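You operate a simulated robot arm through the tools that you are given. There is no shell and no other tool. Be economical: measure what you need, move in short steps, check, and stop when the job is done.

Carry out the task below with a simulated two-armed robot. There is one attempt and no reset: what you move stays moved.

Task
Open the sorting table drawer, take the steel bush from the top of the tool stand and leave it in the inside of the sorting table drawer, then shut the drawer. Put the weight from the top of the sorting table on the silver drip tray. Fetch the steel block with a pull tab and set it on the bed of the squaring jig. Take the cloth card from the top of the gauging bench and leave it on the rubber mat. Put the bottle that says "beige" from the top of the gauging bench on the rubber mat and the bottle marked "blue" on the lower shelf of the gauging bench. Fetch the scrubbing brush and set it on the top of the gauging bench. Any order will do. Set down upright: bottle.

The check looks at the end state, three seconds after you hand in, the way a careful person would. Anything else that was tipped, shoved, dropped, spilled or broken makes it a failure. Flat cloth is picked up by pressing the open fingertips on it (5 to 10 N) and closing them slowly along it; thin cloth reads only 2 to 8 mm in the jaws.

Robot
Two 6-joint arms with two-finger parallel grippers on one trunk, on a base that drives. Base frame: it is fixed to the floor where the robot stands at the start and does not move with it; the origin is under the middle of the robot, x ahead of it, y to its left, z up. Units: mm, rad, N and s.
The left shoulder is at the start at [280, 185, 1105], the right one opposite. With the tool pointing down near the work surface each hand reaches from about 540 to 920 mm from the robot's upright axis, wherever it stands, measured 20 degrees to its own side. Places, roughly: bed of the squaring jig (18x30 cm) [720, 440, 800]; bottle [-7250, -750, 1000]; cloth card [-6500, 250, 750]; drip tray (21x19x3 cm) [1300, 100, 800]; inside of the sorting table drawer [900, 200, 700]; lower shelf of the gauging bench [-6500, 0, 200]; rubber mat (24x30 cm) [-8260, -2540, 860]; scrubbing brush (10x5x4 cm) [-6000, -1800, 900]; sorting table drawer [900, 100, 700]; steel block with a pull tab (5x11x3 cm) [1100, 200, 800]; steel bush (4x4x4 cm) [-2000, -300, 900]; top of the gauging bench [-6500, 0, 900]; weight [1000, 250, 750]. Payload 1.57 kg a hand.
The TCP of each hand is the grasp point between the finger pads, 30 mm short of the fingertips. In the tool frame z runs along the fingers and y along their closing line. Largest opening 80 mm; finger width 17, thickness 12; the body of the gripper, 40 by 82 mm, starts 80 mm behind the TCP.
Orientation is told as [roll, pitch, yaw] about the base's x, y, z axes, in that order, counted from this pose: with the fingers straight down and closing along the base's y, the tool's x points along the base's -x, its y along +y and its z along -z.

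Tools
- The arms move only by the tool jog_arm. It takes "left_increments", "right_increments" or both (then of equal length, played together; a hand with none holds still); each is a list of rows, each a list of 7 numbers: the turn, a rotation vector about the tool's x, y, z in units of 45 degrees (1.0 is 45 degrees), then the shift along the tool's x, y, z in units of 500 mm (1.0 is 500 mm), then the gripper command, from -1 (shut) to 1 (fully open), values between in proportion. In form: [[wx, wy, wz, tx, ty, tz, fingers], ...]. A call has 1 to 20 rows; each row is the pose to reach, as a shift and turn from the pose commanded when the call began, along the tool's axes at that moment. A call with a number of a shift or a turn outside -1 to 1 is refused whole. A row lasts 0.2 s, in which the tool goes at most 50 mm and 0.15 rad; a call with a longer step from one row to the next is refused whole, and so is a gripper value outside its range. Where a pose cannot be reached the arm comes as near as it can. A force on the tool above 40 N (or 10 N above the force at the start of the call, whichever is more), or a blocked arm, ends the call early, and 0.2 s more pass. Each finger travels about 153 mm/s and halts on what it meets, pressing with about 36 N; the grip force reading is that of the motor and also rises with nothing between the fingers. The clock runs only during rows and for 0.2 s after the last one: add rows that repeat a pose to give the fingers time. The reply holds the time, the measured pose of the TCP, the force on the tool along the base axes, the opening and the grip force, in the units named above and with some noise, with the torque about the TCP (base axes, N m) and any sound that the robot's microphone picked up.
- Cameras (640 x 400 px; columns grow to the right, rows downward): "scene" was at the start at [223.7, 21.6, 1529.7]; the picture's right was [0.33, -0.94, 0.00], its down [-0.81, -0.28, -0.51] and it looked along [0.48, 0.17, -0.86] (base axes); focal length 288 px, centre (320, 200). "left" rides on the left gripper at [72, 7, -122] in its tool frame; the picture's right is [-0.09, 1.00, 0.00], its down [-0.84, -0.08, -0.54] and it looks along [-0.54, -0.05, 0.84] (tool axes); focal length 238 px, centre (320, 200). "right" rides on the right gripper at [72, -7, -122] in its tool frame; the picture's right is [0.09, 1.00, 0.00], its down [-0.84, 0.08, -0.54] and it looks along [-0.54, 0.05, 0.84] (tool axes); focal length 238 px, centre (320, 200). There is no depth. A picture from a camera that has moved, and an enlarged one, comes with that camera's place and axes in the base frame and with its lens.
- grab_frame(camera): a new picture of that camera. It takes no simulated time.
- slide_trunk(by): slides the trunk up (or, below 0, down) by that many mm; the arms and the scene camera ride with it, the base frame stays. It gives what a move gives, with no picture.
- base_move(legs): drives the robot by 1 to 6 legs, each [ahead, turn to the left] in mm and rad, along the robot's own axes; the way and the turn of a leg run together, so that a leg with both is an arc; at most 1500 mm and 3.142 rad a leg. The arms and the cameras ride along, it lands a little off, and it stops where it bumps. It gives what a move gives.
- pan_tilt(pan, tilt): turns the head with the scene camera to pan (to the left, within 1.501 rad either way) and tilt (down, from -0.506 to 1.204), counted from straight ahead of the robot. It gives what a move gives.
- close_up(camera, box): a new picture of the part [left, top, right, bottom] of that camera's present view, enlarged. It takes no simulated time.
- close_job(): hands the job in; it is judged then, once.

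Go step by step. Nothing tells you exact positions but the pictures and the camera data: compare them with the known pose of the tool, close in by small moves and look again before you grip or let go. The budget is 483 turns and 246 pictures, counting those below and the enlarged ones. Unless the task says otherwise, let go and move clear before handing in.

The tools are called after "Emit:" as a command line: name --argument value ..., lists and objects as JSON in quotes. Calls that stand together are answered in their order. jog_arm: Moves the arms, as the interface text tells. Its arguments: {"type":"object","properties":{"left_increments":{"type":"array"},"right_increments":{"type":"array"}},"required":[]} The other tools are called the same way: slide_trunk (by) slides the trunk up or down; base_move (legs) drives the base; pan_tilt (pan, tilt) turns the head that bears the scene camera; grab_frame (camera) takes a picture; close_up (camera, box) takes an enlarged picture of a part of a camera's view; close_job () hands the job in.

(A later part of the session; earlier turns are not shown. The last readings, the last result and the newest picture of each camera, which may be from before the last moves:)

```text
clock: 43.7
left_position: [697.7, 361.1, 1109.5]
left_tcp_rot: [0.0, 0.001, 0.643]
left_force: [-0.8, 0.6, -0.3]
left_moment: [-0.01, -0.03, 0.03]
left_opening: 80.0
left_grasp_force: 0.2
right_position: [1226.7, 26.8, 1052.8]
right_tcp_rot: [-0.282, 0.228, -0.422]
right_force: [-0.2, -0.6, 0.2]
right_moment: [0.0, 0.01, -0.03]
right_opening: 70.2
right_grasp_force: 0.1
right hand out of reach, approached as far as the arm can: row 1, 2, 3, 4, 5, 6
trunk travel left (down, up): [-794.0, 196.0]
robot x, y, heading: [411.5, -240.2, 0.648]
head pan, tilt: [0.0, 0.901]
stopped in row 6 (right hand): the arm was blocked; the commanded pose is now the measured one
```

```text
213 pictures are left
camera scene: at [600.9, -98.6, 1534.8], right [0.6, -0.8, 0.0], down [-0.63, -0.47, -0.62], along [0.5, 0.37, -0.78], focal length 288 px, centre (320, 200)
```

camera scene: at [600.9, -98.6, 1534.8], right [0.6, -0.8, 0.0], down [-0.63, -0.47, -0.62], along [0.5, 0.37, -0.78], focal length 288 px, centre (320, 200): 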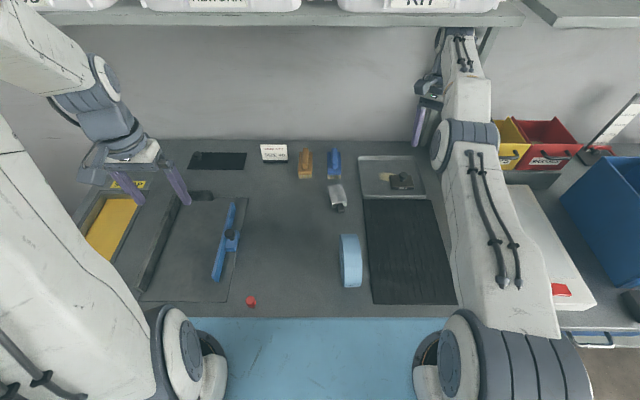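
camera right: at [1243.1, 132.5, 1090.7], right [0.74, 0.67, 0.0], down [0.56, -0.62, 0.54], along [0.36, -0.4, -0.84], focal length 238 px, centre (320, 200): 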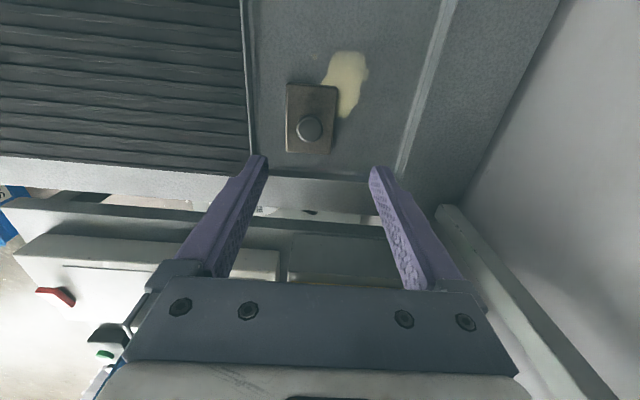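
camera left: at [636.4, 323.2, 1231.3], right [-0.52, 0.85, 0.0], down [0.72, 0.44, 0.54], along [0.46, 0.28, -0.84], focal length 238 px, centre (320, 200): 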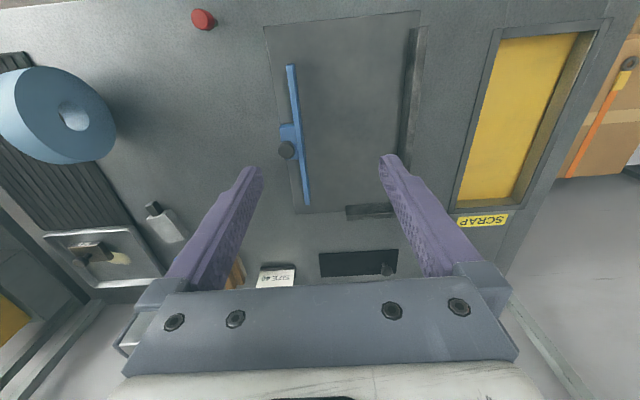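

The right arm ran into its limit or the rear shelf while rising. I'll pull it straight back horizontally first.

Emit:
jog_arm --right_increments '[[0, 0, 0, 0.024, -0.04, 0.018, 0.75], [0, 0, 0, 0.06, -0.1, 0.05, 0.75], [0, 0, 0, 0.1, -0.17, 0.08, 0.75], [0, 0, 0, 0.14, -0.24, 0.11, 0.75], [0, 0, 0, 0.19, -0.324, 0.14, 0.75], [0, 0, 0, 0.236, -0.405, 0.175, 0.75], [0, 0, 0, 0.236, -0.405, 0.175, 0.75]]'

Emit:
grab_frame --camera "scene"

```text
refused: row 5 steps farther than a row can; nothing moved
```

```text
212 pictures are left
camera scene: at [600.9, -98.6, 1534.8], right [0.6, -0.8, 0.0], down [-0.63, -0.47, -0.62], along [0.5, 0.37, -0.78], focal length 288 px, centre (320, 200)
```

scene: 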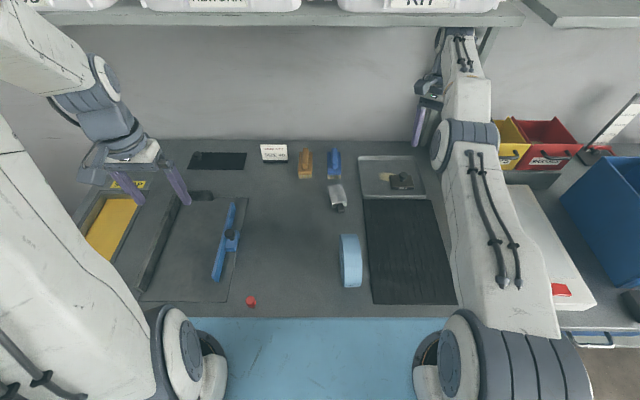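

Emit:
jog_arm --right_increments '[[0, 0, 0, 0.024, -0.04, 0.018, 0.75], [0, 0, 0, 0.06, -0.1, 0.045, 0.75], [0, 0, 0, 0.1, -0.165, 0.07, 0.75], [0, 0, 0, 0.14, -0.23, 0.1, 0.75], [0, 0, 0, 0.18, -0.3, 0.13, 0.75], [0, 0, 0, 0.22, -0.37, 0.16, 0.75], [0, 0, 0, 0.236, -0.405, 0.175, 0.75], [0, 0, 0, 0.236, -0.405, 0.175, 0.75]]'

```text
clock: 45.5
left_position: [697.1, 361.2, 1106.8]
left_tcp_rot: [0.0, 0.001, 0.641]
left_force: [0.1, 0.2, -0.1]
left_moment: [0.0, 0.01, 0.02]
left_opening: 79.7
left_grasp_force: 0.1
right_position: [1228.1, 26.7, 1052.1]
right_tcp_rot: [-0.281, 0.227, -0.421]
right_force: [-0.2, 0.2, 0.5]
right_moment: [0.04, 0.02, 0.05]
right_opening: 70.0
right_grasp_force: 0.1
right hand out of reach, approached as far as the arm can: row 1, 2, 3, 4, 5, 6, 7, 8
trunk travel left (down, up): [-794.0, 196.0]
robot x, y, heading: [408.0, -240.9, 0.637]
head pan, tilt: [0.0, 0.901]
```

Emit:
jog_arm --right_increments '[[0, 0, 0, -0.02, 0.024, 0.082, 0.75], [0, 0, 0, -0.04, 0.048, 0.164, 0.75], [0, 0, 0, -0.04, 0.048, 0.164, 0.75]]'

```text
clock: 46.3
left_position: [698.0, 361.6, 1107.7]
left_tcp_rot: [-0.001, 0.001, 0.643]
left_force: [1.0, 0.2, -0.7]
left_moment: [0.0, 0.02, 0.03]
left_opening: 79.9
left_grasp_force: 0.2
right_position: [1230.4, 30.1, 971.9]
right_tcp_rot: [-0.275, 0.221, -0.42]
right_force: [-0.3, 0.9, -0.4]
right_moment: [-0.01, 0.01, -0.02]
right_opening: 69.9
right_grasp_force: 0.1
trunk travel left (down, up): [-794.0, 196.0]
robot x, y, heading: [411.6, -237.9, 0.641]
head pan, tilt: [0.0, 0.901]
```

Emit:
jog_arm --right_increments '[[0, 0, 0, 0.024, -0.04, 0.018, 0.75], [0, 0, 0, 0.06, -0.1, 0.045, 0.75], [0, 0, 0, 0.1, -0.165, 0.07, 0.75], [0, 0, 0, 0.14, -0.23, 0.1, 0.75], [0, 0, 0, 0.18, -0.3, 0.13, 0.75], [0, 0, 0, 0.19, -0.324, 0.14, 0.75], [0, 0, 0, 0.19, -0.324, 0.14, 0.75]]'

```text
clock: 47.9
left_position: [698.6, 361.2, 1107.1]
left_tcp_rot: [0.002, 0.001, 0.641]
left_force: [1.1, -0.1, 0.3]
left_moment: [-0.02, 0.06, -0.04]
left_opening: 79.8
left_grasp_force: 0.0
right_position: [1069.1, -92.3, 969.7]
right_tcp_rot: [-0.274, 0.223, -0.421]
right_force: [-0.1, -0.1, 0.4]
right_moment: [-0.05, -0.02, -0.01]
right_opening: 69.7
right_grasp_force: 0.0
trunk travel left (down, up): [-794.0, 196.0]
robot x, y, heading: [410.8, -242.4, 0.644]
head pan, tilt: [0.0, 0.901]
```

Emit:
jog_arm --right_increments '[[-0.087, -0.071, 0.01, 0, 0, 0, 0.75], [-0.175, -0.142, 0.02, 0, 0, 0, 0.75], [-0.262, -0.213, 0.03, 0, 0, 0, 0.75], [-0.349, -0.284, 0.039, 0, 0, 0, 0.75], [-0.349, -0.284, 0.039, 0, 0, 0, 0.75]]'

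Emit:
jog_arm --right_increments '[[0, 0, -0.15, 0, 0, 0, 0.75], [0, 0, -0.3, 0, 0, 0, 0.75], [0, 0, -0.45, 0, 0, 0, 0.75], [0, 0, -0.6, 0, 0, 0, 0.75], [0, 0, -0.75, 0, 0, 0, 0.75], [0, 0, -0.9, 0, 0, 0, 0.75], [0, 0, -1, 0, 0, 0, 0.75], [0, 0, -1, 0, 0, 0, 0.75], [0, 0, -1, 0, 0, 0, 0.75], [0, 0, -1, 0, 0, 0, 0.75], [0, 0, -1, 0, 0, 0, 0.75], [0, 0, -1, 0, 0, 0, 0.75], [0, 0, -1, 0, 0, 0, 0.75], [0, 0, -1, 0, 0, 0, 0.75], [0, 0, -1, 0, 0, 0, 0.75]]' --left_increments '[[0, 0, 0, -0.03, -0.05, 0, 1], [0, 0, 0, -0.07, -0.12, 0, 1], [0, 0, 0, -0.11, -0.19, 0, 1], [0, 0, 0, -0.15, -0.26, 0, 1], [0, 0, 0, -0.19, -0.33, 0, 1], [0, 0, -0.1, -0.23, -0.4, 0, 1], [0, 0, -0.19, -0.27, -0.47, 0, 1], [0, 0, -0.19, -0.31, -0.54, 0, 1], [0, 0, -0.19, -0.36, -0.6, 0, 1], [0, 0, -0.19, -0.41, -0.66, 0, 1], [0, 0, -0.19, -0.452, -0.726, 0, 1], [0, 0, -0.19, -0.452, -0.726, 0.08, 1], [0, 0, -0.19, -0.452, -0.726, 0.16, 1], [0, 0, -0.19, -0.452, -0.726, 0.24, 1], [0, 0, -0.19, -0.452, -0.726, 0.24, 1]]'

Emit:
grab_frame --camera "left"

```text
clock: 49.1
left_position: [697.3, 361.3, 1107.8]
left_tcp_rot: [0.0, 0.0, 0.641]
left_force: [0.6, -0.1, -0.9]
left_moment: [-0.02, 0.0, 0.0]
left_opening: 80.0
left_grasp_force: 0.1
right_position: [1069.4, -91.9, 968.3]
right_tcp_rot: [0.002, -0.004, -0.42]
right_force: [0.1, 0.1, 1.1]
right_moment: [-0.03, 0.0, -0.01]
right_opening: 70.2
right_grasp_force: 0.0
trunk travel left (down, up): [-794.0, 196.0]
robot x, y, heading: [413.8, -241.6, 0.647]
head pan, tilt: [0.0, 0.901]
```

```text
clock: 52.3
left_position: [1094.5, 208.2, 989.7]
left_tcp_rot: [0.0, -0.001, 0.79]
left_force: [0.4, -0.5, -0.8]
left_moment: [0.0, -0.03, 0.01]
left_opening: 79.9
left_grasp_force: 0.1
right_position: [1069.7, -91.7, 967.8]
right_tcp_rot: [-0.001, -0.003, 0.364]
right_force: [0.2, -0.8, -1.2]
right_moment: [0.03, 0.06, 0.03]
right_opening: 70.1
right_grasp_force: 0.1
trunk travel left (down, up): [-794.0, 196.0]
robot x, y, heading: [408.5, -238.4, 0.651]
head pan, tilt: [0.0, 0.901]
```

```text
211 pictures are left
camera left: at [1040.1, 160.3, 1111.4], right [-0.64, 0.77, 0.0], down [0.64, 0.54, 0.54], along [0.41, 0.35, -0.84], focal length 238 px, centre (320, 200)
```

left: 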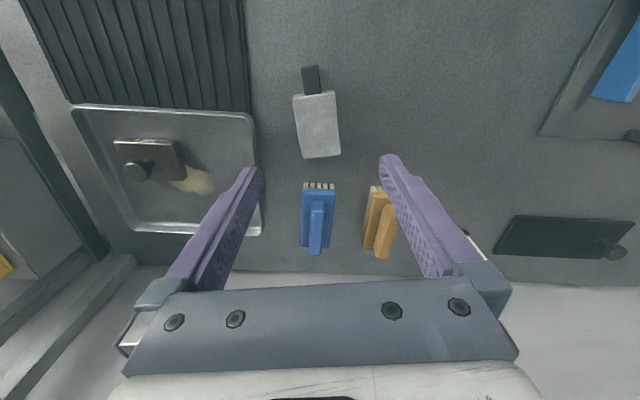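

Emit:
jog_arm --left_increments '[[0, 0, 0, -0.01, -0.005, 0.08, 1], [0, 0, 0, -0.01, -0.005, 0.16, 1], [0, 0, 0, -0.01, -0.005, 0.24, 1], [0, 0, 0, -0.01, -0.005, 0.28, 1], [0, 0, 0, -0.01, -0.005, 0.28, 1]]'

Emit:
grab_frame --camera "left"

```text
clock: 53.5
left_position: [1101.3, 206.0, 846.8]
left_tcp_rot: [-0.002, 0.002, 0.791]
left_force: [0.1, 0.1, -0.4]
left_moment: [0.0, 0.0, 0.02]
left_opening: 80.1
left_grasp_force: 0.1
right_position: [1067.9, -91.3, 969.9]
right_tcp_rot: [-0.003, -0.001, 0.365]
right_force: [-0.1, 0.1, 0.2]
right_moment: [0.04, 0.01, 0.03]
right_opening: 70.3
right_grasp_force: 0.0
trunk travel left (down, up): [-794.0, 196.0]
robot x, y, heading: [410.0, -239.3, 0.639]
head pan, tilt: [0.0, 0.901]
```

```text
210 pictures are left
camera left: at [1046.1, 160.1, 969.9], right [-0.64, 0.77, 0.0], down [0.64, 0.54, 0.54], along [0.42, 0.35, -0.84], focal length 238 px, centre (320, 200)
```

left: 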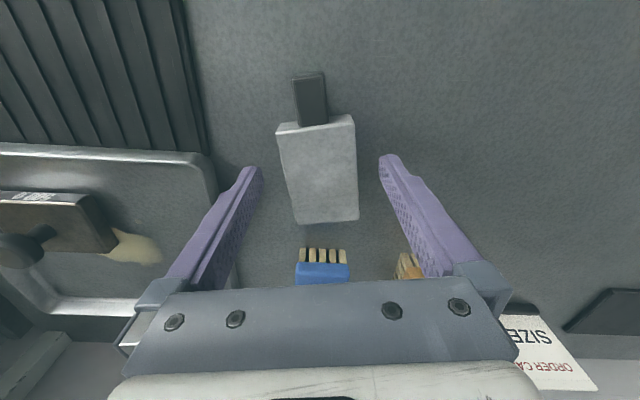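

Emit:
jog_arm --left_increments '[[0, 0, 0, 0, 0, 0.01, 1], [0, 0, 0, 0, 0, 0.022, 1], [0, 0, 0, 0, 0, 0.022, 0.3], [0, 0, 0, 0, 0, 0.022, -1], [0, 0, 0, 0, 0, 0.022, -1], [0, 0, 0, 0, 0, 0.022, -1], [0, 0, 0, 0, 0, -0.04, -1], [0, 0, 0, 0, 0, -0.12, -1], [0, 0, 0, 0, 0, -0.2, -1], [0, 0, 0, 0, 0, -0.28, -1]]'

Emit:
grab_frame --camera "left"

```text
clock: 55.7
left_position: [1101.8, 208.5, 988.6]
left_tcp_rot: [0.002, 0.002, 0.791]
left_force: [0.1, -0.1, -2.5]
left_moment: [0.02, 0.0, -0.01]
left_opening: 49.6
left_grasp_force: 35.9
right_position: [1069.7, -91.8, 968.6]
right_tcp_rot: [-0.001, 0.0, 0.364]
right_force: [-0.6, 0.1, -0.2]
right_moment: [0.01, -0.01, -0.03]
right_opening: 70.2
right_grasp_force: 0.1
trunk travel left (down, up): [-794.0, 196.0]
robot x, y, heading: [414.9, -241.4, 0.645]
head pan, tilt: [0.0, 0.901]
```

```text
209 pictures are left
camera left: at [1047.2, 161.9, 1110.3], right [-0.64, 0.77, 0.0], down [0.64, 0.54, 0.54], along [0.41, 0.35, -0.84], focal length 238 px, centre (320, 200)
```

left: 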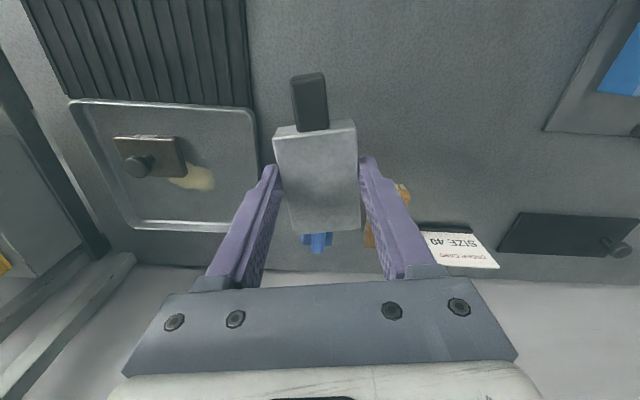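

Emit:
jog_arm --left_increments '[[0, 0, 0, 0.015, 0.05, 0, -1], [0, 0, 0, 0.033, 0.12, 0, -1], [0, 0, 0, 0.052, 0.2, 0, -1], [0, 0, 0, 0.075, 0.28, 0, -1], [0, 0, 0, 0.096, 0.36, 0, -1], [0, 0, 0, 0.117, 0.44, 0, -1], [0, 0, 0.1, 0.138, 0.52, 0, -1], [0, 0, 0.19, 0.16, 0.6, 0, -1], [0, 0, 0.19, 0.181, 0.68, 0, -1], [0, 0, 0.19, 0.202, 0.76, 0, -1], [0, 0, 0.19, 0.22, 0.82, 0, -1], [0, 0, 0.19, 0.231, 0.869, 0, -1], [0, 0, 0.19, 0.231, 0.869, 0, -1]]'

Emit:
grab_frame --camera "left"

Emit:
grab_frame --camera "scene"

```text
clock: 58.5
left_position: [709.5, 430.2, 989.2]
left_tcp_rot: [0.0, 0.001, 0.642]
left_force: [-0.3, -0.5, -2.9]
left_moment: [0.0, 0.03, -0.01]
left_opening: 49.4
left_grasp_force: 35.9
right_position: [1068.3, -92.2, 968.7]
right_tcp_rot: [0.0, -0.002, 0.365]
right_force: [-0.4, 0.2, 0.0]
right_moment: [0.03, -0.01, -0.01]
right_opening: 70.0
right_grasp_force: 0.0
trunk travel left (down, up): [-794.0, 196.0]
robot x, y, heading: [412.4, -241.5, 0.643]
head pan, tilt: [0.0, 0.901]
```

```text
208 pictures are left
camera left: at [648.1, 391.8, 1111.0], right [-0.52, 0.85, 0.0], down [0.72, 0.44, 0.54], along [0.46, 0.28, -0.84], focal length 238 px, centre (320, 200)
```

left: 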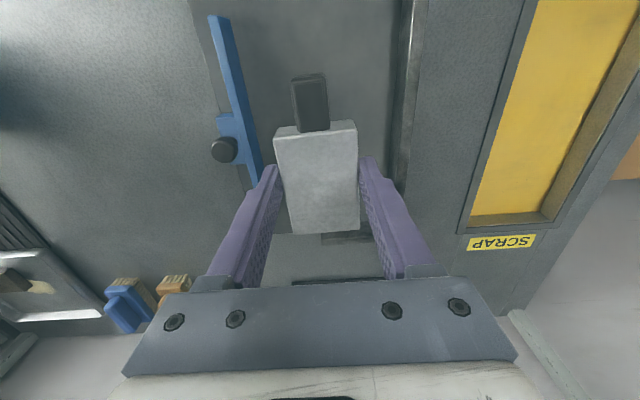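

```text
207 pictures are left
camera scene: at [600.2, -99.0, 1533.5], right [0.6, -0.8, 0.0], down [-0.63, -0.47, -0.62], along [0.5, 0.37, -0.78], focal length 288 px, centre (320, 200)
```

scene: 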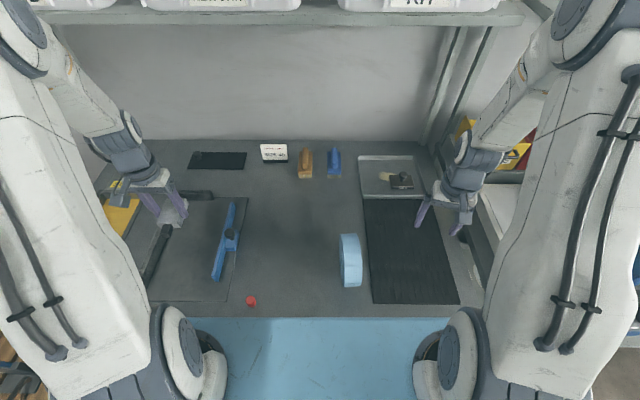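

Emit:
jog_arm --left_increments '[[0, 0, 0, 0, 0, 0.08, -1], [0, 0, 0, 0, 0, 0.16, -1], [0, 0, 0, 0, 0, 0.23, -1], [0, 0, 0, 0, 0, 0.27, -1], [0, 0, 0, 0, 0, 0.285, -1], [0, 0, 0, 0, 0, 0.29, -1], [0, 0, 0, 0, 0, 0.295, -1]]'

Emit:
grab_frame --camera "left"

```text
clock: 60.1
left_position: [711.6, 430.9, 843.1]
left_tcp_rot: [0.002, -0.001, 0.64]
left_force: [1.5, -5.2, 26.2]
left_moment: [-0.53, 0.38, 0.25]
left_opening: 49.6
left_grasp_force: 36.1
right_position: [1068.7, -92.2, 969.1]
right_tcp_rot: [0.001, -0.004, 0.365]
right_force: [-0.1, 0.6, 0.4]
right_moment: [0.02, 0.02, -0.01]
right_opening: 69.8
right_grasp_force: 0.0
trunk travel left (down, up): [-794.0, 196.0]
robot x, y, heading: [410.4, -236.8, 0.643]
head pan, tilt: [0.0, 0.901]
```

```text
206 pictures are left
camera left: at [650.1, 392.6, 964.7], right [-0.52, 0.85, 0.0], down [0.72, 0.44, 0.54], along [0.46, 0.28, -0.84], focal length 238 px, centre (320, 200)
```

left: 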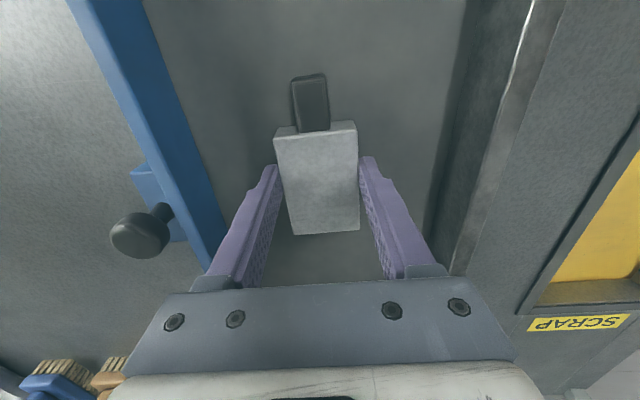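

Emit:
jog_arm --left_increments '[[0, 0, 0, 0, 0, -0.002, -1], [0, 0, 0, 0, 0, -0.002, 0.4], [0, 0, 0, 0, 0, -0.002, 0.75], [0, 0, 0, 0, 0, -0.002, 0.75], [0, 0, 0, 0, 0, -0.05, 0.75], [0, 0, 0, 0, 0, -0.13, 0.75], [0, 0, 0, 0, 0, -0.21, 0.75], [0, 0, 0, 0, 0, -0.29, 0.75], [0, 0, 0, 0, 0, -0.29, 0.75]]'

Emit:
grab_frame --camera "left"

```text
clock: 62.1
left_position: [709.6, 429.4, 985.8]
left_tcp_rot: [0.001, 0.0, 0.643]
left_force: [-0.1, -0.4, 0.4]
left_moment: [0.0, -0.02, -0.03]
left_opening: 70.0
left_grasp_force: 0.1
right_position: [1068.5, -92.4, 969.0]
right_tcp_rot: [-0.001, -0.001, 0.366]
right_force: [-0.4, 0.2, 0.3]
right_moment: [0.02, -0.01, 0.02]
right_opening: 70.3
right_grasp_force: 0.1
trunk travel left (down, up): [-794.0, 196.0]
robot x, y, heading: [416.9, -241.0, 0.649]
head pan, tilt: [0.0, 0.901]
```

```text
205 pictures are left
camera left: at [649.6, 391.1, 1107.9], right [-0.52, 0.85, 0.0], down [0.72, 0.44, 0.54], along [0.46, 0.28, -0.84], focal length 238 px, centre (320, 200)
```

left: 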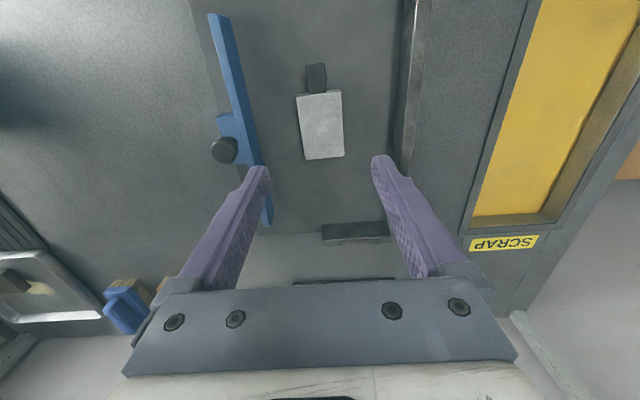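

The block sits on the jig bed. Next is the drawer: I'll back off about 330 mm and look at its handle.

Emit:
base_move --legs '[[-330, 0]]'

Emit:
pan_tilt --pan 0.0 --tilt 0.75

Emit:
grab_frame --camera "scene"

Emit:
close_up --camera "scene" --box '[240, 190, 400, 290]'

```text
clock: 64.3
left_position: [445.1, 227.5, 984.6]
left_tcp_rot: [0.0, 0.0, 0.64]
left_force: [0.6, 0.5, -0.2]
left_moment: [0.02, 0.04, -0.02]
left_opening: 70.1
left_grasp_force: 0.0
right_position: [802.8, -293.3, 969.7]
right_tcp_rot: [-0.002, 0.0, 0.361]
right_force: [-0.1, -0.3, -0.6]
right_moment: [-0.02, 0.03, 0.03]
right_opening: 70.3
right_grasp_force: 0.1
trunk travel left (down, up): [-794.0, 196.0]
robot x, y, heading: [145.5, -439.7, 0.637]
head pan, tilt: [0.0, 0.901]
```

```text
clock: 65.0
left_position: [444.6, 227.2, 985.7]
left_tcp_rot: [0.001, -0.001, 0.638]
left_force: [0.0, -0.7, 0.6]
left_moment: [0.02, -0.01, 0.02]
left_opening: 70.1
left_grasp_force: 0.0
right_position: [801.9, -294.6, 968.1]
right_tcp_rot: [-0.002, -0.001, 0.362]
right_force: [-0.5, 0.0, 0.2]
right_moment: [0.03, -0.03, 0.01]
right_opening: 70.1
right_grasp_force: 0.1
trunk travel left (down, up): [-794.0, 196.0]
robot x, y, heading: [140.0, -439.8, 0.642]
head pan, tilt: [0.0, 0.75]
```

```text
204 pictures are left
camera scene: at [338.7, -295.9, 1545.3], right [0.6, -0.8, 0.0], down [-0.55, -0.41, -0.73], along [0.59, 0.44, -0.68], focal length 288 px, centre (320, 200)
```

scene: 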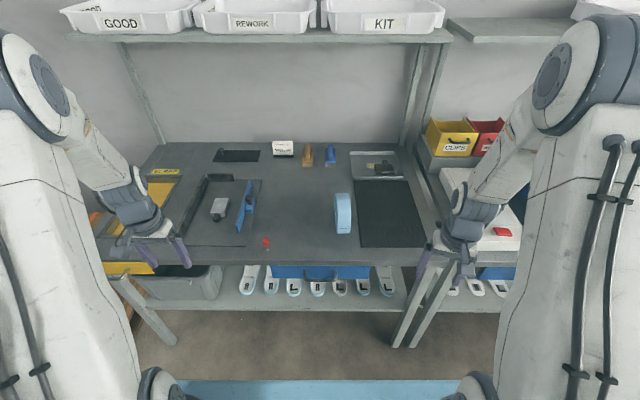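

```text
4.00 times, centred on (320, 240) of scene
camera zoom: at [338.7, -295.9, 1545.3], right [0.6, -0.8, 0.0], down [-0.55, -0.41, -0.73], along [0.59, 0.44, -0.68], focal length 1152 px, centre (320, 40)
```

zoom: 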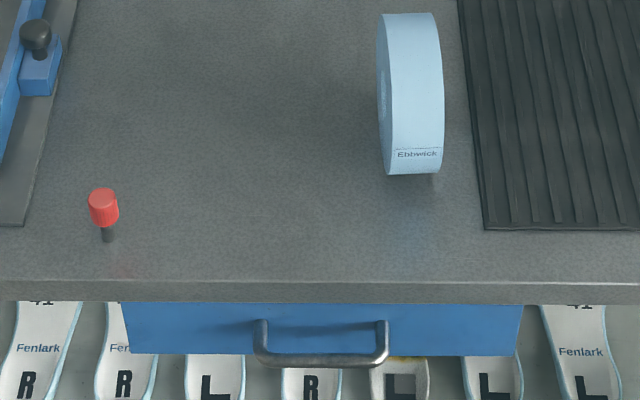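

Emit:
jog_arm --right_increments '[[0, 0, 0.15, -0.007, 0.075, 0, 0.75], [0, 0, 0.3, -0.014, 0.15, 0, 0.75], [0, 0, 0.45, -0.021, 0.22, 0, 0.75], [0, 0, 0.6, -0.028, 0.3, 0, 0.75], [0, 0, 0.75, -0.035, 0.38, 0, 0.5], [0, 0, 0.9, -0.042, 0.45, 0, 0], [0, 0, 1, -0.05, 0.52, 0, 0], [0, 0, 1, -0.055, 0.586, 0, 0]]'

Emit:
jog_arm --right_increments '[[0, 0, 0.16, 0, 0, 0, 0], [0, 0, 0.32, 0, 0, 0, 0], [0, 0, 0.48, 0, 0, 0, 0], [0, 0, 0.64, 0, 0, 0, 0], [0, 0, 0.644, 0, 0, 0, 0]]'

Emit:
grab_frame --camera "right"

```text
clock: 66.8
left_position: [444.0, 228.1, 984.0]
left_tcp_rot: [0.001, 0.001, 0.641]
left_force: [0.1, -0.2, 0.1]
left_moment: [0.0, 0.02, 0.01]
left_opening: 69.9
left_grasp_force: 0.0
right_position: [723.3, -9.3, 969.0]
right_tcp_rot: [0.001, -0.001, -0.425]
right_force: [-0.2, -0.4, -0.3]
right_moment: [0.02, 0.0, 0.02]
right_opening: 40.0
right_grasp_force: 0.1
trunk travel left (down, up): [-794.0, 196.0]
robot x, y, heading: [144.2, -442.4, 0.637]
head pan, tilt: [0.0, 0.75]
```

```text
clock: 68.0
left_position: [444.5, 228.5, 984.9]
left_tcp_rot: [-0.001, 0.0, 0.64]
left_force: [-0.2, -0.4, -0.1]
left_moment: [0.02, 0.01, 0.01]
left_opening: 70.1
left_grasp_force: 0.1
right_position: [723.5, -10.5, 968.1]
right_tcp_rot: [0.002, -0.003, -0.931]
right_force: [0.3, 0.3, 0.6]
right_moment: [0.01, 0.03, -0.01]
right_opening: 40.0
right_grasp_force: 0.0
trunk travel left (down, up): [-794.0, 196.0]
robot x, y, heading: [144.2, -440.5, 0.637]
head pan, tilt: [0.0, 0.75]
```

```text
202 pictures are left
camera right: at [675.0, 42.9, 1089.4], right [0.74, 0.67, 0.0], down [0.56, -0.62, 0.54], along [0.36, -0.4, -0.84], focal length 238 px, centre (320, 200)
```

right: 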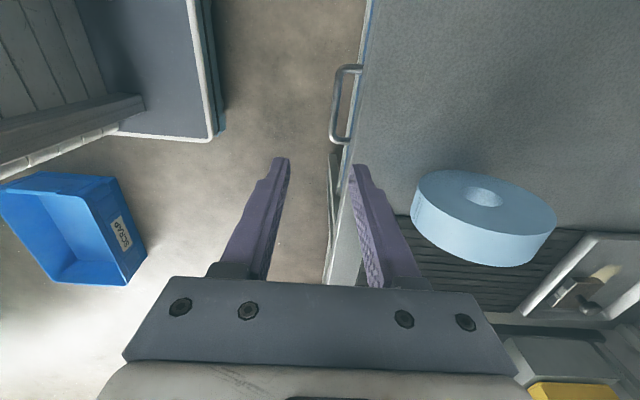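

Emit:
close_up --camera "right" --box '[280, 50, 408, 130]'

```text
5.00 times, centred on (344, 90) of right
camera zoom: at [675.0, 42.9, 1089.4], right [0.74, 0.67, 0.0], down [0.56, -0.62, 0.54], along [0.36, -0.4, -0.84], focal length 1192 px, centre (200, 750)
```

zoom: 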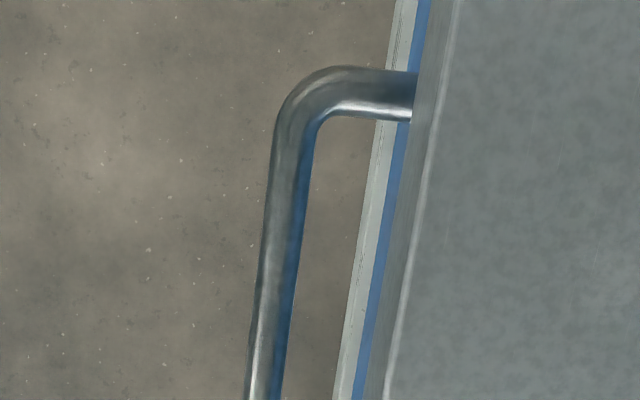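

The handle bar sits about 20 mm ahead of the hand, with roughly 19 mm between bar and table edge. I'll come down with the jaw part-closed and tilted slightly so one finger slips behind the bar.

Emit:
jog_arm --right_increments '[[-0.06, 0, 0, 0.008, 0.015, 0.06, -0.3], [-0.127, 0, 0, 0.016, 0.031, 0.13, -0.3], [-0.127, 0, 0, 0.016, 0.031, 0.2, -0.3], [-0.127, 0, 0, 0.016, 0.031, 0.26, -0.3], [-0.127, 0, 0, 0.016, 0.031, 0.26, -0.3]]'

Emit:
close_up --camera "right" --box '[240, 80, 400, 180]'

Emit:
close_up --camera "scene" --box '[256, 205, 384, 285]'

```text
clock: 69.2
left_position: [444.6, 227.7, 985.3]
left_tcp_rot: [0.0, 0.0, 0.639]
left_force: [-0.4, 0.6, -0.3]
left_moment: [0.02, -0.01, -0.03]
left_opening: 69.8
left_grasp_force: 0.0
right_position: [729.1, 5.4, 839.6]
right_tcp_rot: [0.101, -0.002, -0.929]
right_force: [0.2, 0.5, 0.9]
right_moment: [0.0, -0.02, 0.02]
right_opening: 28.0
right_grasp_force: 0.1
trunk travel left (down, up): [-794.0, 196.0]
robot x, y, heading: [142.2, -439.1, 0.641]
head pan, tilt: [0.0, 0.75]
```

```text
4.00 times, centred on (320, 130) of right
camera zoom: at [672.4, 51.8, 958.2], right [0.74, 0.67, 0.1], down [0.52, -0.66, 0.55], along [0.43, -0.35, -0.83], focal length 953 px, centre (320, 480)
```

zoom: 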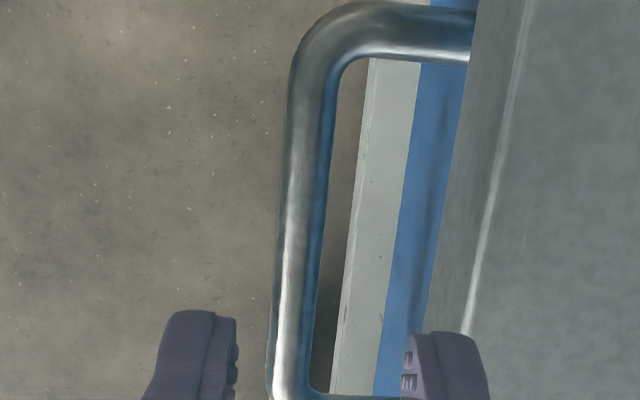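

```text
5.00 times, centred on (320, 245) of scene
camera zoom: at [338.8, -295.7, 1545.4], right [0.6, -0.8, 0.0], down [-0.55, -0.41, -0.73], along [0.59, 0.44, -0.68], focal length 1441 px, centre (320, -25)
```

zoom: 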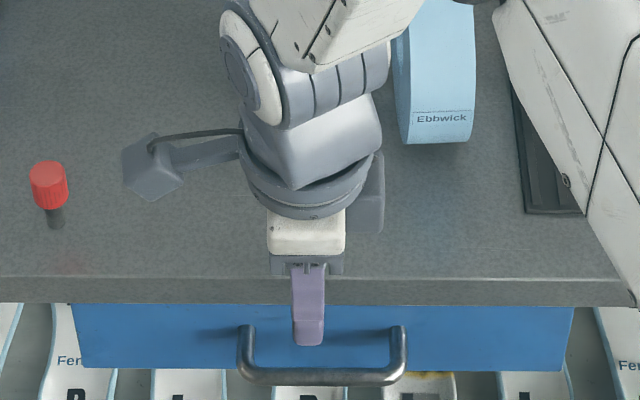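

Emit:
jog_arm --right_increments '[[0, 0, 0, 0, -0.001, 0.04, -0.3], [0, 0, 0, 0, -0.005, 0.08, -0.3], [0, 0, 0, 0, -0.008, 0.12, -0.3], [0, 0, 0, 0, -0.012, 0.15, -0.3], [0, 0, 0, 0, -0.0136, 0.175, -0.3], [0, 0, 0, 0, -0.0136, 0.175, -0.3]]'

Emit:
grab_frame --camera "right"

Emit:
close_up --camera "scene" --box '[256, 205, 384, 285]'

```text
clock: 70.6
left_position: [444.8, 228.3, 985.2]
left_tcp_rot: [0.0, 0.001, 0.639]
left_force: [-0.9, 0.9, 0.0]
left_moment: [-0.01, 0.03, 0.01]
left_opening: 70.0
left_grasp_force: 0.0
right_position: [733.4, 7.9, 749.9]
right_tcp_rot: [0.102, -0.001, -0.929]
right_force: [1.1, 0.1, -0.1]
right_moment: [-0.01, -0.01, 0.02]
right_opening: 28.0
right_grasp_force: 0.0
trunk travel left (down, up): [-794.0, 196.0]
robot x, y, heading: [142.5, -441.1, 0.642]
head pan, tilt: [0.0, 0.75]
```

```text
198 pictures are left
camera right: at [674.9, 53.2, 869.8], right [0.74, 0.67, 0.1], down [0.52, -0.66, 0.55], along [0.43, -0.35, -0.83], focal length 238 px, centre (320, 200)
```

right: 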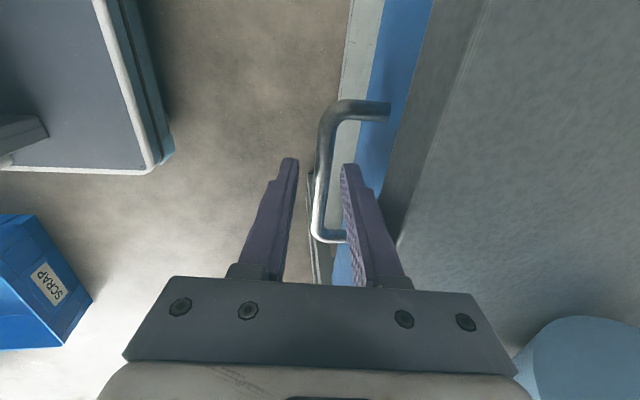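

```text
5.00 times, centred on (320, 245) of scene
camera zoom: at [338.7, -295.8, 1545.4], right [0.6, -0.8, 0.0], down [-0.55, -0.41, -0.73], along [0.59, 0.44, -0.68], focal length 1441 px, centre (320, -25)
```

zoom: 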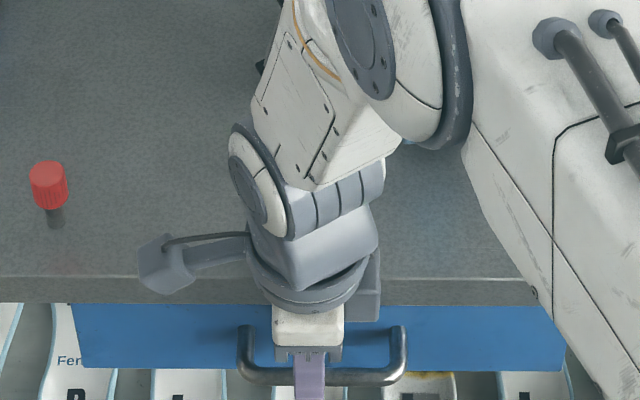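

Emit:
jog_arm --right_increments '[[0, 0, 0, 0, 0, 0, -0.6], [0, 0, 0, 0, 0, 0, -1], [0, 0, 0, 0, 0, 0, -1], [0, 0, 0, 0, -0.02, -0.002, -1], [0, 0, 0, 0, -0.06, -0.006, -1], [0, 0, 0, 0, -0.1, -0.01, -1], [0, 0, 0, 0, -0.15, -0.015, -1], [0, 0, 0, 0, -0.2, -0.02, -1], [0, 0, 0, 0, -0.25, -0.025, -1], [0, 0, 0, 0, -0.3, -0.03, -1], [0, 0, 0, 0, -0.35, -0.035, -1], [0, 0, 0, 0, -0.4, -0.04, -1]]'

Emit:
grab_frame --camera "scene"

```text
clock: 73.2
left_position: [445.6, 228.2, 985.1]
left_tcp_rot: [0.001, 0.0, 0.64]
left_force: [0.1, 1.2, 0.2]
left_moment: [-0.02, -0.01, 0.03]
left_opening: 70.0
left_grasp_force: 0.0
right_position: [569.2, -113.1, 751.5]
right_tcp_rot: [0.1, 0.006, -0.898]
right_force: [1.1, -0.7, -0.4]
right_moment: [0.05, 0.17, -0.03]
right_opening: 0.2
right_grasp_force: 21.6
right hand out of reach, approached as far as the arm can: row 8, 9, 10, 11
trunk travel left (down, up): [-794.0, 196.0]
robot x, y, heading: [143.1, -441.8, 0.641]
head pan, tilt: [0.0, 0.75]
```

```text
196 pictures are left
camera scene: at [338.9, -295.6, 1545.4], right [0.6, -0.8, 0.0], down [-0.55, -0.41, -0.73], along [0.59, 0.44, -0.68], focal length 288 px, centre (320, 200)
```

scene: 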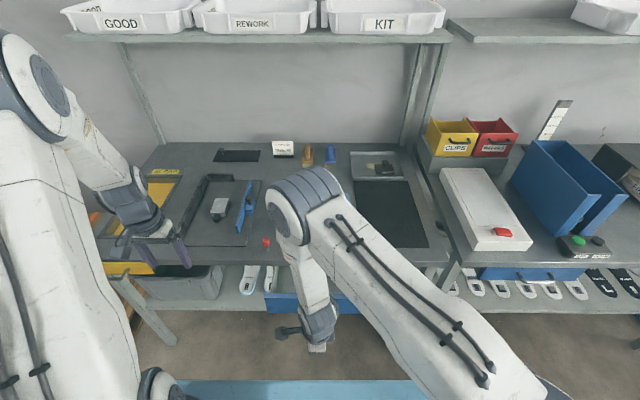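

Emit:
grab_frame --camera "right"

Emit:
close_up --camera "scene" --box '[240, 250, 400, 350]'

```text
195 pictures are left
camera right: at [509.7, -69.3, 871.8], right [0.72, 0.69, 0.1], down [0.54, -0.64, 0.54], along [0.44, -0.34, -0.83], focal length 238 px, centre (320, 200)
```

right: 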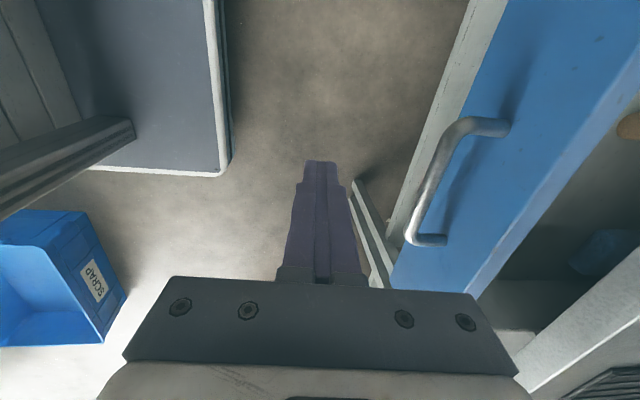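

```text
4.00 times, centred on (320, 300) of scene
camera zoom: at [338.9, -295.6, 1545.4], right [0.6, -0.8, 0.0], down [-0.55, -0.41, -0.73], along [0.59, 0.44, -0.68], focal length 1152 px, centre (320, -200)
```

zoom: 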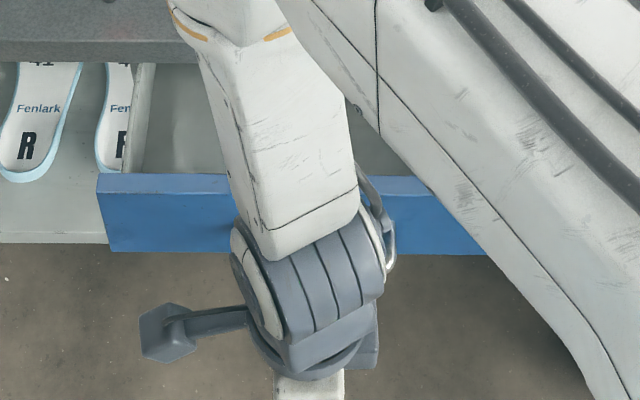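

The drawer came out about 105 mm before the handle slipped free. I'll raise the hand, straighten it and grip the drawer's front panel by its top edge to pull it farther.

Emit:
jog_arm --right_increments '[[0, 0, 0, 0, 0.007, -0.07, -1], [0, 0, 0, 0, 0.014, -0.15, -0.5], [0.06, 0, 0.02, 0, 0.02, -0.22, 0.3], [0.127, 0, 0.04, 0, 0.05, -0.26, 0.3], [0.127, 0, 0.04, 0, 0.14, -0.26, 0.3], [0.127, 0, 0.04, 0, 0.22, -0.26, 0.3], [0.127, 0, 0.04, 0, 0.25, -0.26, 0.3], [0.127, 0, 0.04, 0, 0.25, -0.26, 0.3]]'

Emit:
grab_frame --camera "right"

```text
clock: 75.0
left_position: [444.7, 228.1, 984.1]
left_tcp_rot: [0.001, -0.001, 0.639]
left_force: [0.1, 0.5, 0.1]
left_moment: [0.03, 0.01, 0.02]
left_opening: 70.2
left_grasp_force: 0.1
right_position: [662.1, -48.0, 893.0]
right_tcp_rot: [0.001, 0.002, -0.96]
right_force: [0.1, -0.1, 0.8]
right_moment: [0.03, -0.04, 0.0]
right_opening: 52.2
right_grasp_force: 0.1
right hand out of reach, approached as far as the arm can: row 4
trunk travel left (down, up): [-794.0, 196.0]
robot x, y, heading: [141.8, -442.0, 0.647]
head pan, tilt: [0.0, 0.75]
```

```text
193 pictures are left
camera right: at [615.5, 7.0, 1013.9], right [0.76, 0.65, 0.0], down [0.54, -0.64, 0.54], along [0.35, -0.41, -0.84], focal length 238 px, centre (320, 200)
```

right: 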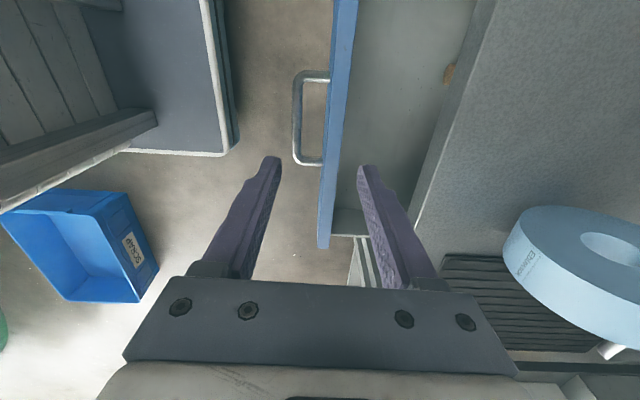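

Emit:
jog_arm --right_increments '[[0, 0, -0.03, 0, 0.032, 0.06, 0.3], [0, 0, -0.03, 0, 0.032, 0.14, 0.3], [0, 0, -0.03, 0, 0.032, 0.2, 0.3], [0, 0, -0.03, 0, 0.032, 0.2, 0.3]]'

Emit:
grab_frame --camera "right"

```text
clock: 76.0
left_position: [444.7, 229.0, 985.6]
left_tcp_rot: [0.0, 0.0, 0.639]
left_force: [0.0, 0.5, -0.1]
left_moment: [-0.01, -0.02, 0.01]
left_opening: 70.1
left_grasp_force: 0.0
right_position: [674.5, -40.1, 791.4]
right_tcp_rot: [0.0, 0.0, -0.936]
right_force: [0.4, -0.2, -0.4]
right_moment: [0.0, -0.03, 0.01]
right_opening: 52.0
right_grasp_force: 0.0
trunk travel left (down, up): [-794.0, 196.0]
robot x, y, heading: [144.1, -438.4, 0.643]
head pan, tilt: [0.0, 0.75]
```

```text
192 pictures are left
camera right: at [627.0, 13.3, 913.4], right [0.75, 0.66, 0.0], down [0.56, -0.63, 0.54], along [0.36, -0.4, -0.84], focal length 238 px, centre (320, 200)
```

right: 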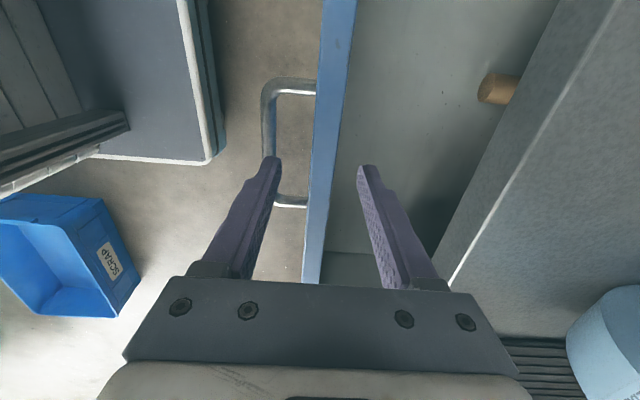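

Emit:
jog_arm --right_increments '[[0, 0, 0, 0, 0, 0.01, 0.3], [0, 0, 0, 0, 0, 0.016, 0], [0, 0, 0, 0, 0, 0.016, -0.5], [0, 0, 0, 0, 0, 0.016, -1], [0, 0, 0, 0, 0, 0.016, -1], [0, 0, 0, 0, 0, 0.016, -1], [0, 0, 0, 0, -0.01, 0.016, -1], [0, 0, 0, 0, -0.03, 0.016, -1], [0, 0, 0, 0, -0.06, 0.016, -1], [0, 0, 0, 0, -0.09, 0.016, -1], [0, 0, 0, 0, -0.12, 0.016, -1], [0, 0, 0, 0, -0.15, 0.016, -1], [0, 0, 0, 0, -0.17, 0.016, -1], [0, 0, 0, 0, -0.18, 0.016, -1], [0, 0, 0, 0, -0.18, 0.016, -1]]'

Emit:
grab_frame --camera "right"

```text
clock: 79.2
left_position: [445.2, 228.0, 984.7]
left_tcp_rot: [0.001, -0.001, 0.638]
left_force: [0.0, -0.3, -0.5]
left_moment: [0.0, 0.0, 0.01]
left_opening: 70.0
left_grasp_force: 0.1
right_position: [602.7, -91.4, 783.6]
right_tcp_rot: [-0.001, 0.0, -0.936]
right_force: [3.0, -4.7, -3.2]
right_moment: [-0.58, -0.35, -0.09]
right_opening: 16.4
right_grasp_force: 31.7
trunk travel left (down, up): [-794.0, 196.0]
robot x, y, heading: [145.5, -441.9, 0.635]
head pan, tilt: [0.0, 0.75]
```

```text
191 pictures are left
camera right: at [554.5, -38.0, 905.5], right [0.75, 0.66, 0.0], down [0.56, -0.63, 0.54], along [0.36, -0.41, -0.84], focal length 238 px, centre (320, 200)
```

right: 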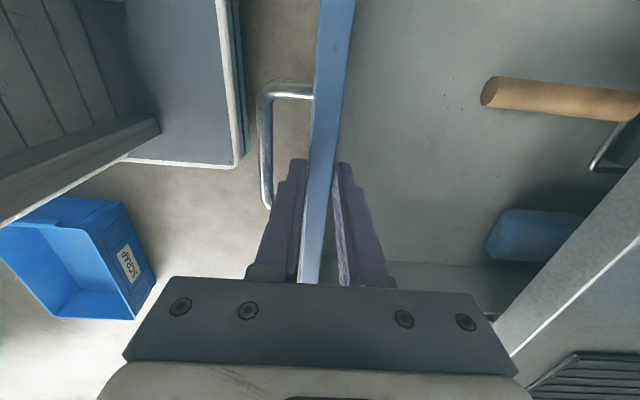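

Drawer open about 190 mm; there's a dowel and a few other things inside, with plenty of free floor. I'll release and lift clear.

Emit:
jog_arm --right_increments '[[0, 0, 0, 0, 0, 0, -0.2], [0, 0, 0, 0, 0, 0, 0.2], [0, 0, 0, 0, 0, 0, 0.2], [0, 0, 0, 0, 0, -0.06, 0.2], [0, 0, 0, 0, 0, -0.14, 0.2], [0, 0, 0, 0, 0, -0.22, 0.2], [0, 0, 0, 0, 0, -0.3, 0.2], [0, 0, 0, 0, 0, -0.38, 0.2], [0, 0, 0, 0, 0, -0.4, 0.2]]'

Emit:
grab_frame --camera "scene"

```text
clock: 81.2
left_position: [446.0, 228.3, 985.9]
left_tcp_rot: [0.003, 0.0, 0.639]
left_force: [0.0, 0.0, 0.1]
left_moment: [0.02, -0.02, 0.0]
left_opening: 69.9
left_grasp_force: 0.1
right_position: [600.9, -90.6, 984.9]
right_tcp_rot: [0.001, 0.0, -0.938]
right_force: [0.3, 0.0, -0.8]
right_moment: [-0.01, 0.0, -0.01]
right_opening: 47.9
right_grasp_force: 0.1
trunk travel left (down, up): [-794.0, 196.0]
robot x, y, heading: [141.7, -441.2, 0.646]
head pan, tilt: [0.0, 0.75]
```

```text
190 pictures are left
camera scene: at [338.6, -296.0, 1545.4], right [0.6, -0.8, 0.0], down [-0.55, -0.41, -0.73], along [0.59, 0.44, -0.68], focal length 288 px, centre (320, 200)
```

scene: 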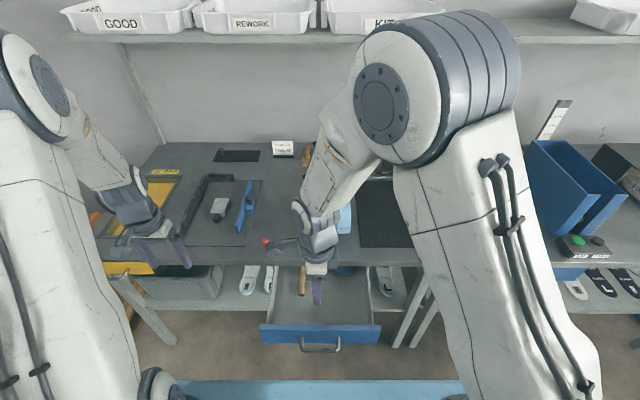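

Emit:
jog_arm --right_increments '[[0, 0, -0.15, -0.05, 0, -0.02, 0.2], [0, 0, -0.3, -0.12, 0, -0.05, 0.2], [0, 0, -0.45, -0.19, 0, -0.08, 0.2], [0, 0, -0.6, -0.26, 0, -0.1, 0.2], [0, 0, -0.75, -0.33, 0, -0.1, 0.6], [0, 0, -0.9, -0.34, 0, -0.1, 1], [0, 0, -1, -0.34, 0, -0.1, 1]]'

Emit:
jog_arm --right_increments '[[0, 0, -0.15, 0, 0, 0, 1], [0, 0, -0.3, 0, 0, 0, 1], [0, 0, -0.45, 0, 0, 0, 1], [0, 0, -0.6, 0, 0, 0, 1], [0, 0, -0.75, 0, 0, 0, 1], [0, 0, -0.9, 0, 0, 0, 1], [0, 0, -1, 0, 0, 0, 1]]'

Emit:
base_move --legs '[[-350, 0], [0, 1.2]]'

Emit:
pan_tilt --pan 0.8 --tilt 0.35

Emit:
grab_frame --camera "scene"

```text
clock: 82.8
left_position: [444.9, 227.3, 983.7]
left_tcp_rot: [0.0, 0.0, 0.639]
left_force: [0.3, 0.2, 0.9]
left_moment: [-0.01, 0.04, -0.04]
left_opening: 69.9
left_grasp_force: 0.1
right_position: [702.4, -229.8, 1036.0]
right_tcp_rot: [0.002, -0.003, -0.15]
right_force: [-0.6, 0.1, 0.0]
right_moment: [0.02, -0.01, 0.0]
right_opening: 80.2
right_grasp_force: 0.0
trunk travel left (down, up): [-794.0, 196.0]
robot x, y, heading: [143.1, -442.9, 0.638]
head pan, tilt: [0.0, 0.75]
```

```text
clock: 84.4
left_position: [446.2, 229.0, 986.2]
left_tcp_rot: [0.001, 0.0, 0.639]
left_force: [-0.4, -0.1, 0.2]
left_moment: [-0.03, 0.03, 0.03]
left_opening: 70.3
left_grasp_force: 0.1
right_position: [701.1, -228.0, 1033.4]
right_tcp_rot: [0.0, -0.002, 0.634]
right_force: [-0.4, 0.4, 0.6]
right_moment: [-0.01, 0.0, 0.0]
right_opening: 80.2
right_grasp_force: 0.1
trunk travel left (down, up): [-794.0, 196.0]
robot x, y, heading: [144.7, -442.1, 0.64]
head pan, tilt: [0.0, 0.75]
```

```text
clock: 89.7
left_position: [-650.7, -126.1, 984.8]
left_tcp_rot: [0.0, 0.001, 1.84]
left_force: [-1.0, 0.1, 0.2]
left_moment: [0.03, 0.01, 0.0]
left_opening: 69.8
left_grasp_force: 0.1
right_position: [-130.6, -50.1, 1033.0]
right_tcp_rot: [0.0, -0.001, 1.836]
right_force: [-0.9, -0.6, -0.3]
right_moment: [0.03, 0.01, 0.02]
right_opening: 80.2
right_grasp_force: 0.0
trunk travel left (down, up): [-794.0, 196.0]
robot x, y, heading: [-136.3, -646.8, 1.842]
head pan, tilt: [0.0, 0.75]
```

```text
clock: 90.8
left_position: [-649.9, -125.4, 984.8]
left_tcp_rot: [-0.001, 0.0, 1.839]
left_force: [0.4, -0.4, -0.2]
left_moment: [-0.02, 0.03, -0.03]
left_opening: 69.9
left_grasp_force: 0.2
right_position: [-131.3, -50.7, 1035.1]
right_tcp_rot: [0.0, -0.003, 1.834]
right_force: [0.0, -0.1, 0.1]
right_moment: [-0.03, 0.0, 0.0]
right_opening: 80.1
right_grasp_force: 0.0
trunk travel left (down, up): [-794.0, 196.0]
robot x, y, heading: [-135.9, -643.4, 1.845]
head pan, tilt: [0.799, 0.351]
```

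```text
189 pictures are left
camera scene: at [-260.4, -449.5, 1581.0], right [0.48, 0.88, 0.0], down [0.3, -0.17, -0.94], along [-0.82, 0.45, -0.34], focal length 288 px, centre (320, 200)
```

scene: 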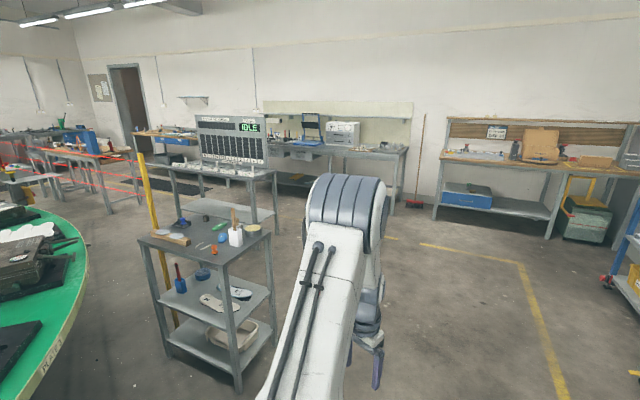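

Emit:
close_up --camera "scene" --box '[130, 190, 290, 290]'

Emit:
close_up --camera "scene" --box '[0, 100, 240, 250]'

```text
4.00 times, centred on (210, 240) of scene
camera zoom: at [-260.4, -449.5, 1581.0], right [0.48, 0.88, 0.0], down [0.3, -0.17, -0.94], along [-0.82, 0.45, -0.34], focal length 1152 px, centre (760, 40)
```

zoom: 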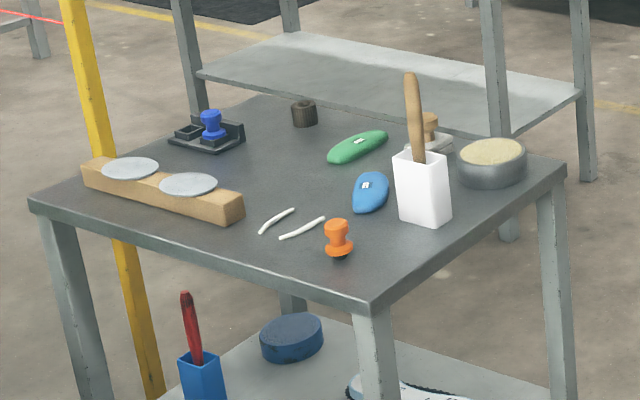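

```text
2.67 times, centred on (120, 175) of scene
camera zoom: at [-260.4, -449.5, 1581.0], right [0.48, 0.88, 0.0], down [0.3, -0.17, -0.94], along [-0.82, 0.45, -0.34], focal length 768 px, centre (853, 267)
```

zoom: 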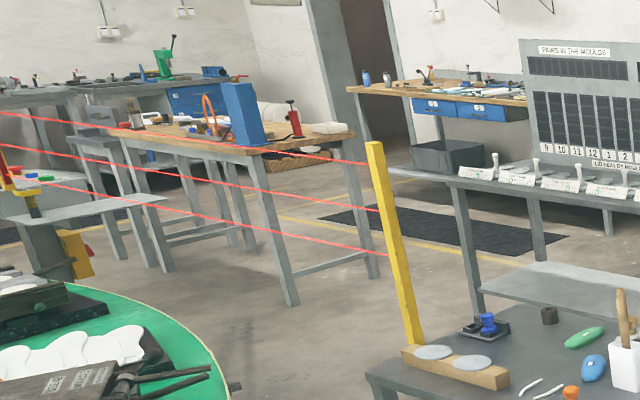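

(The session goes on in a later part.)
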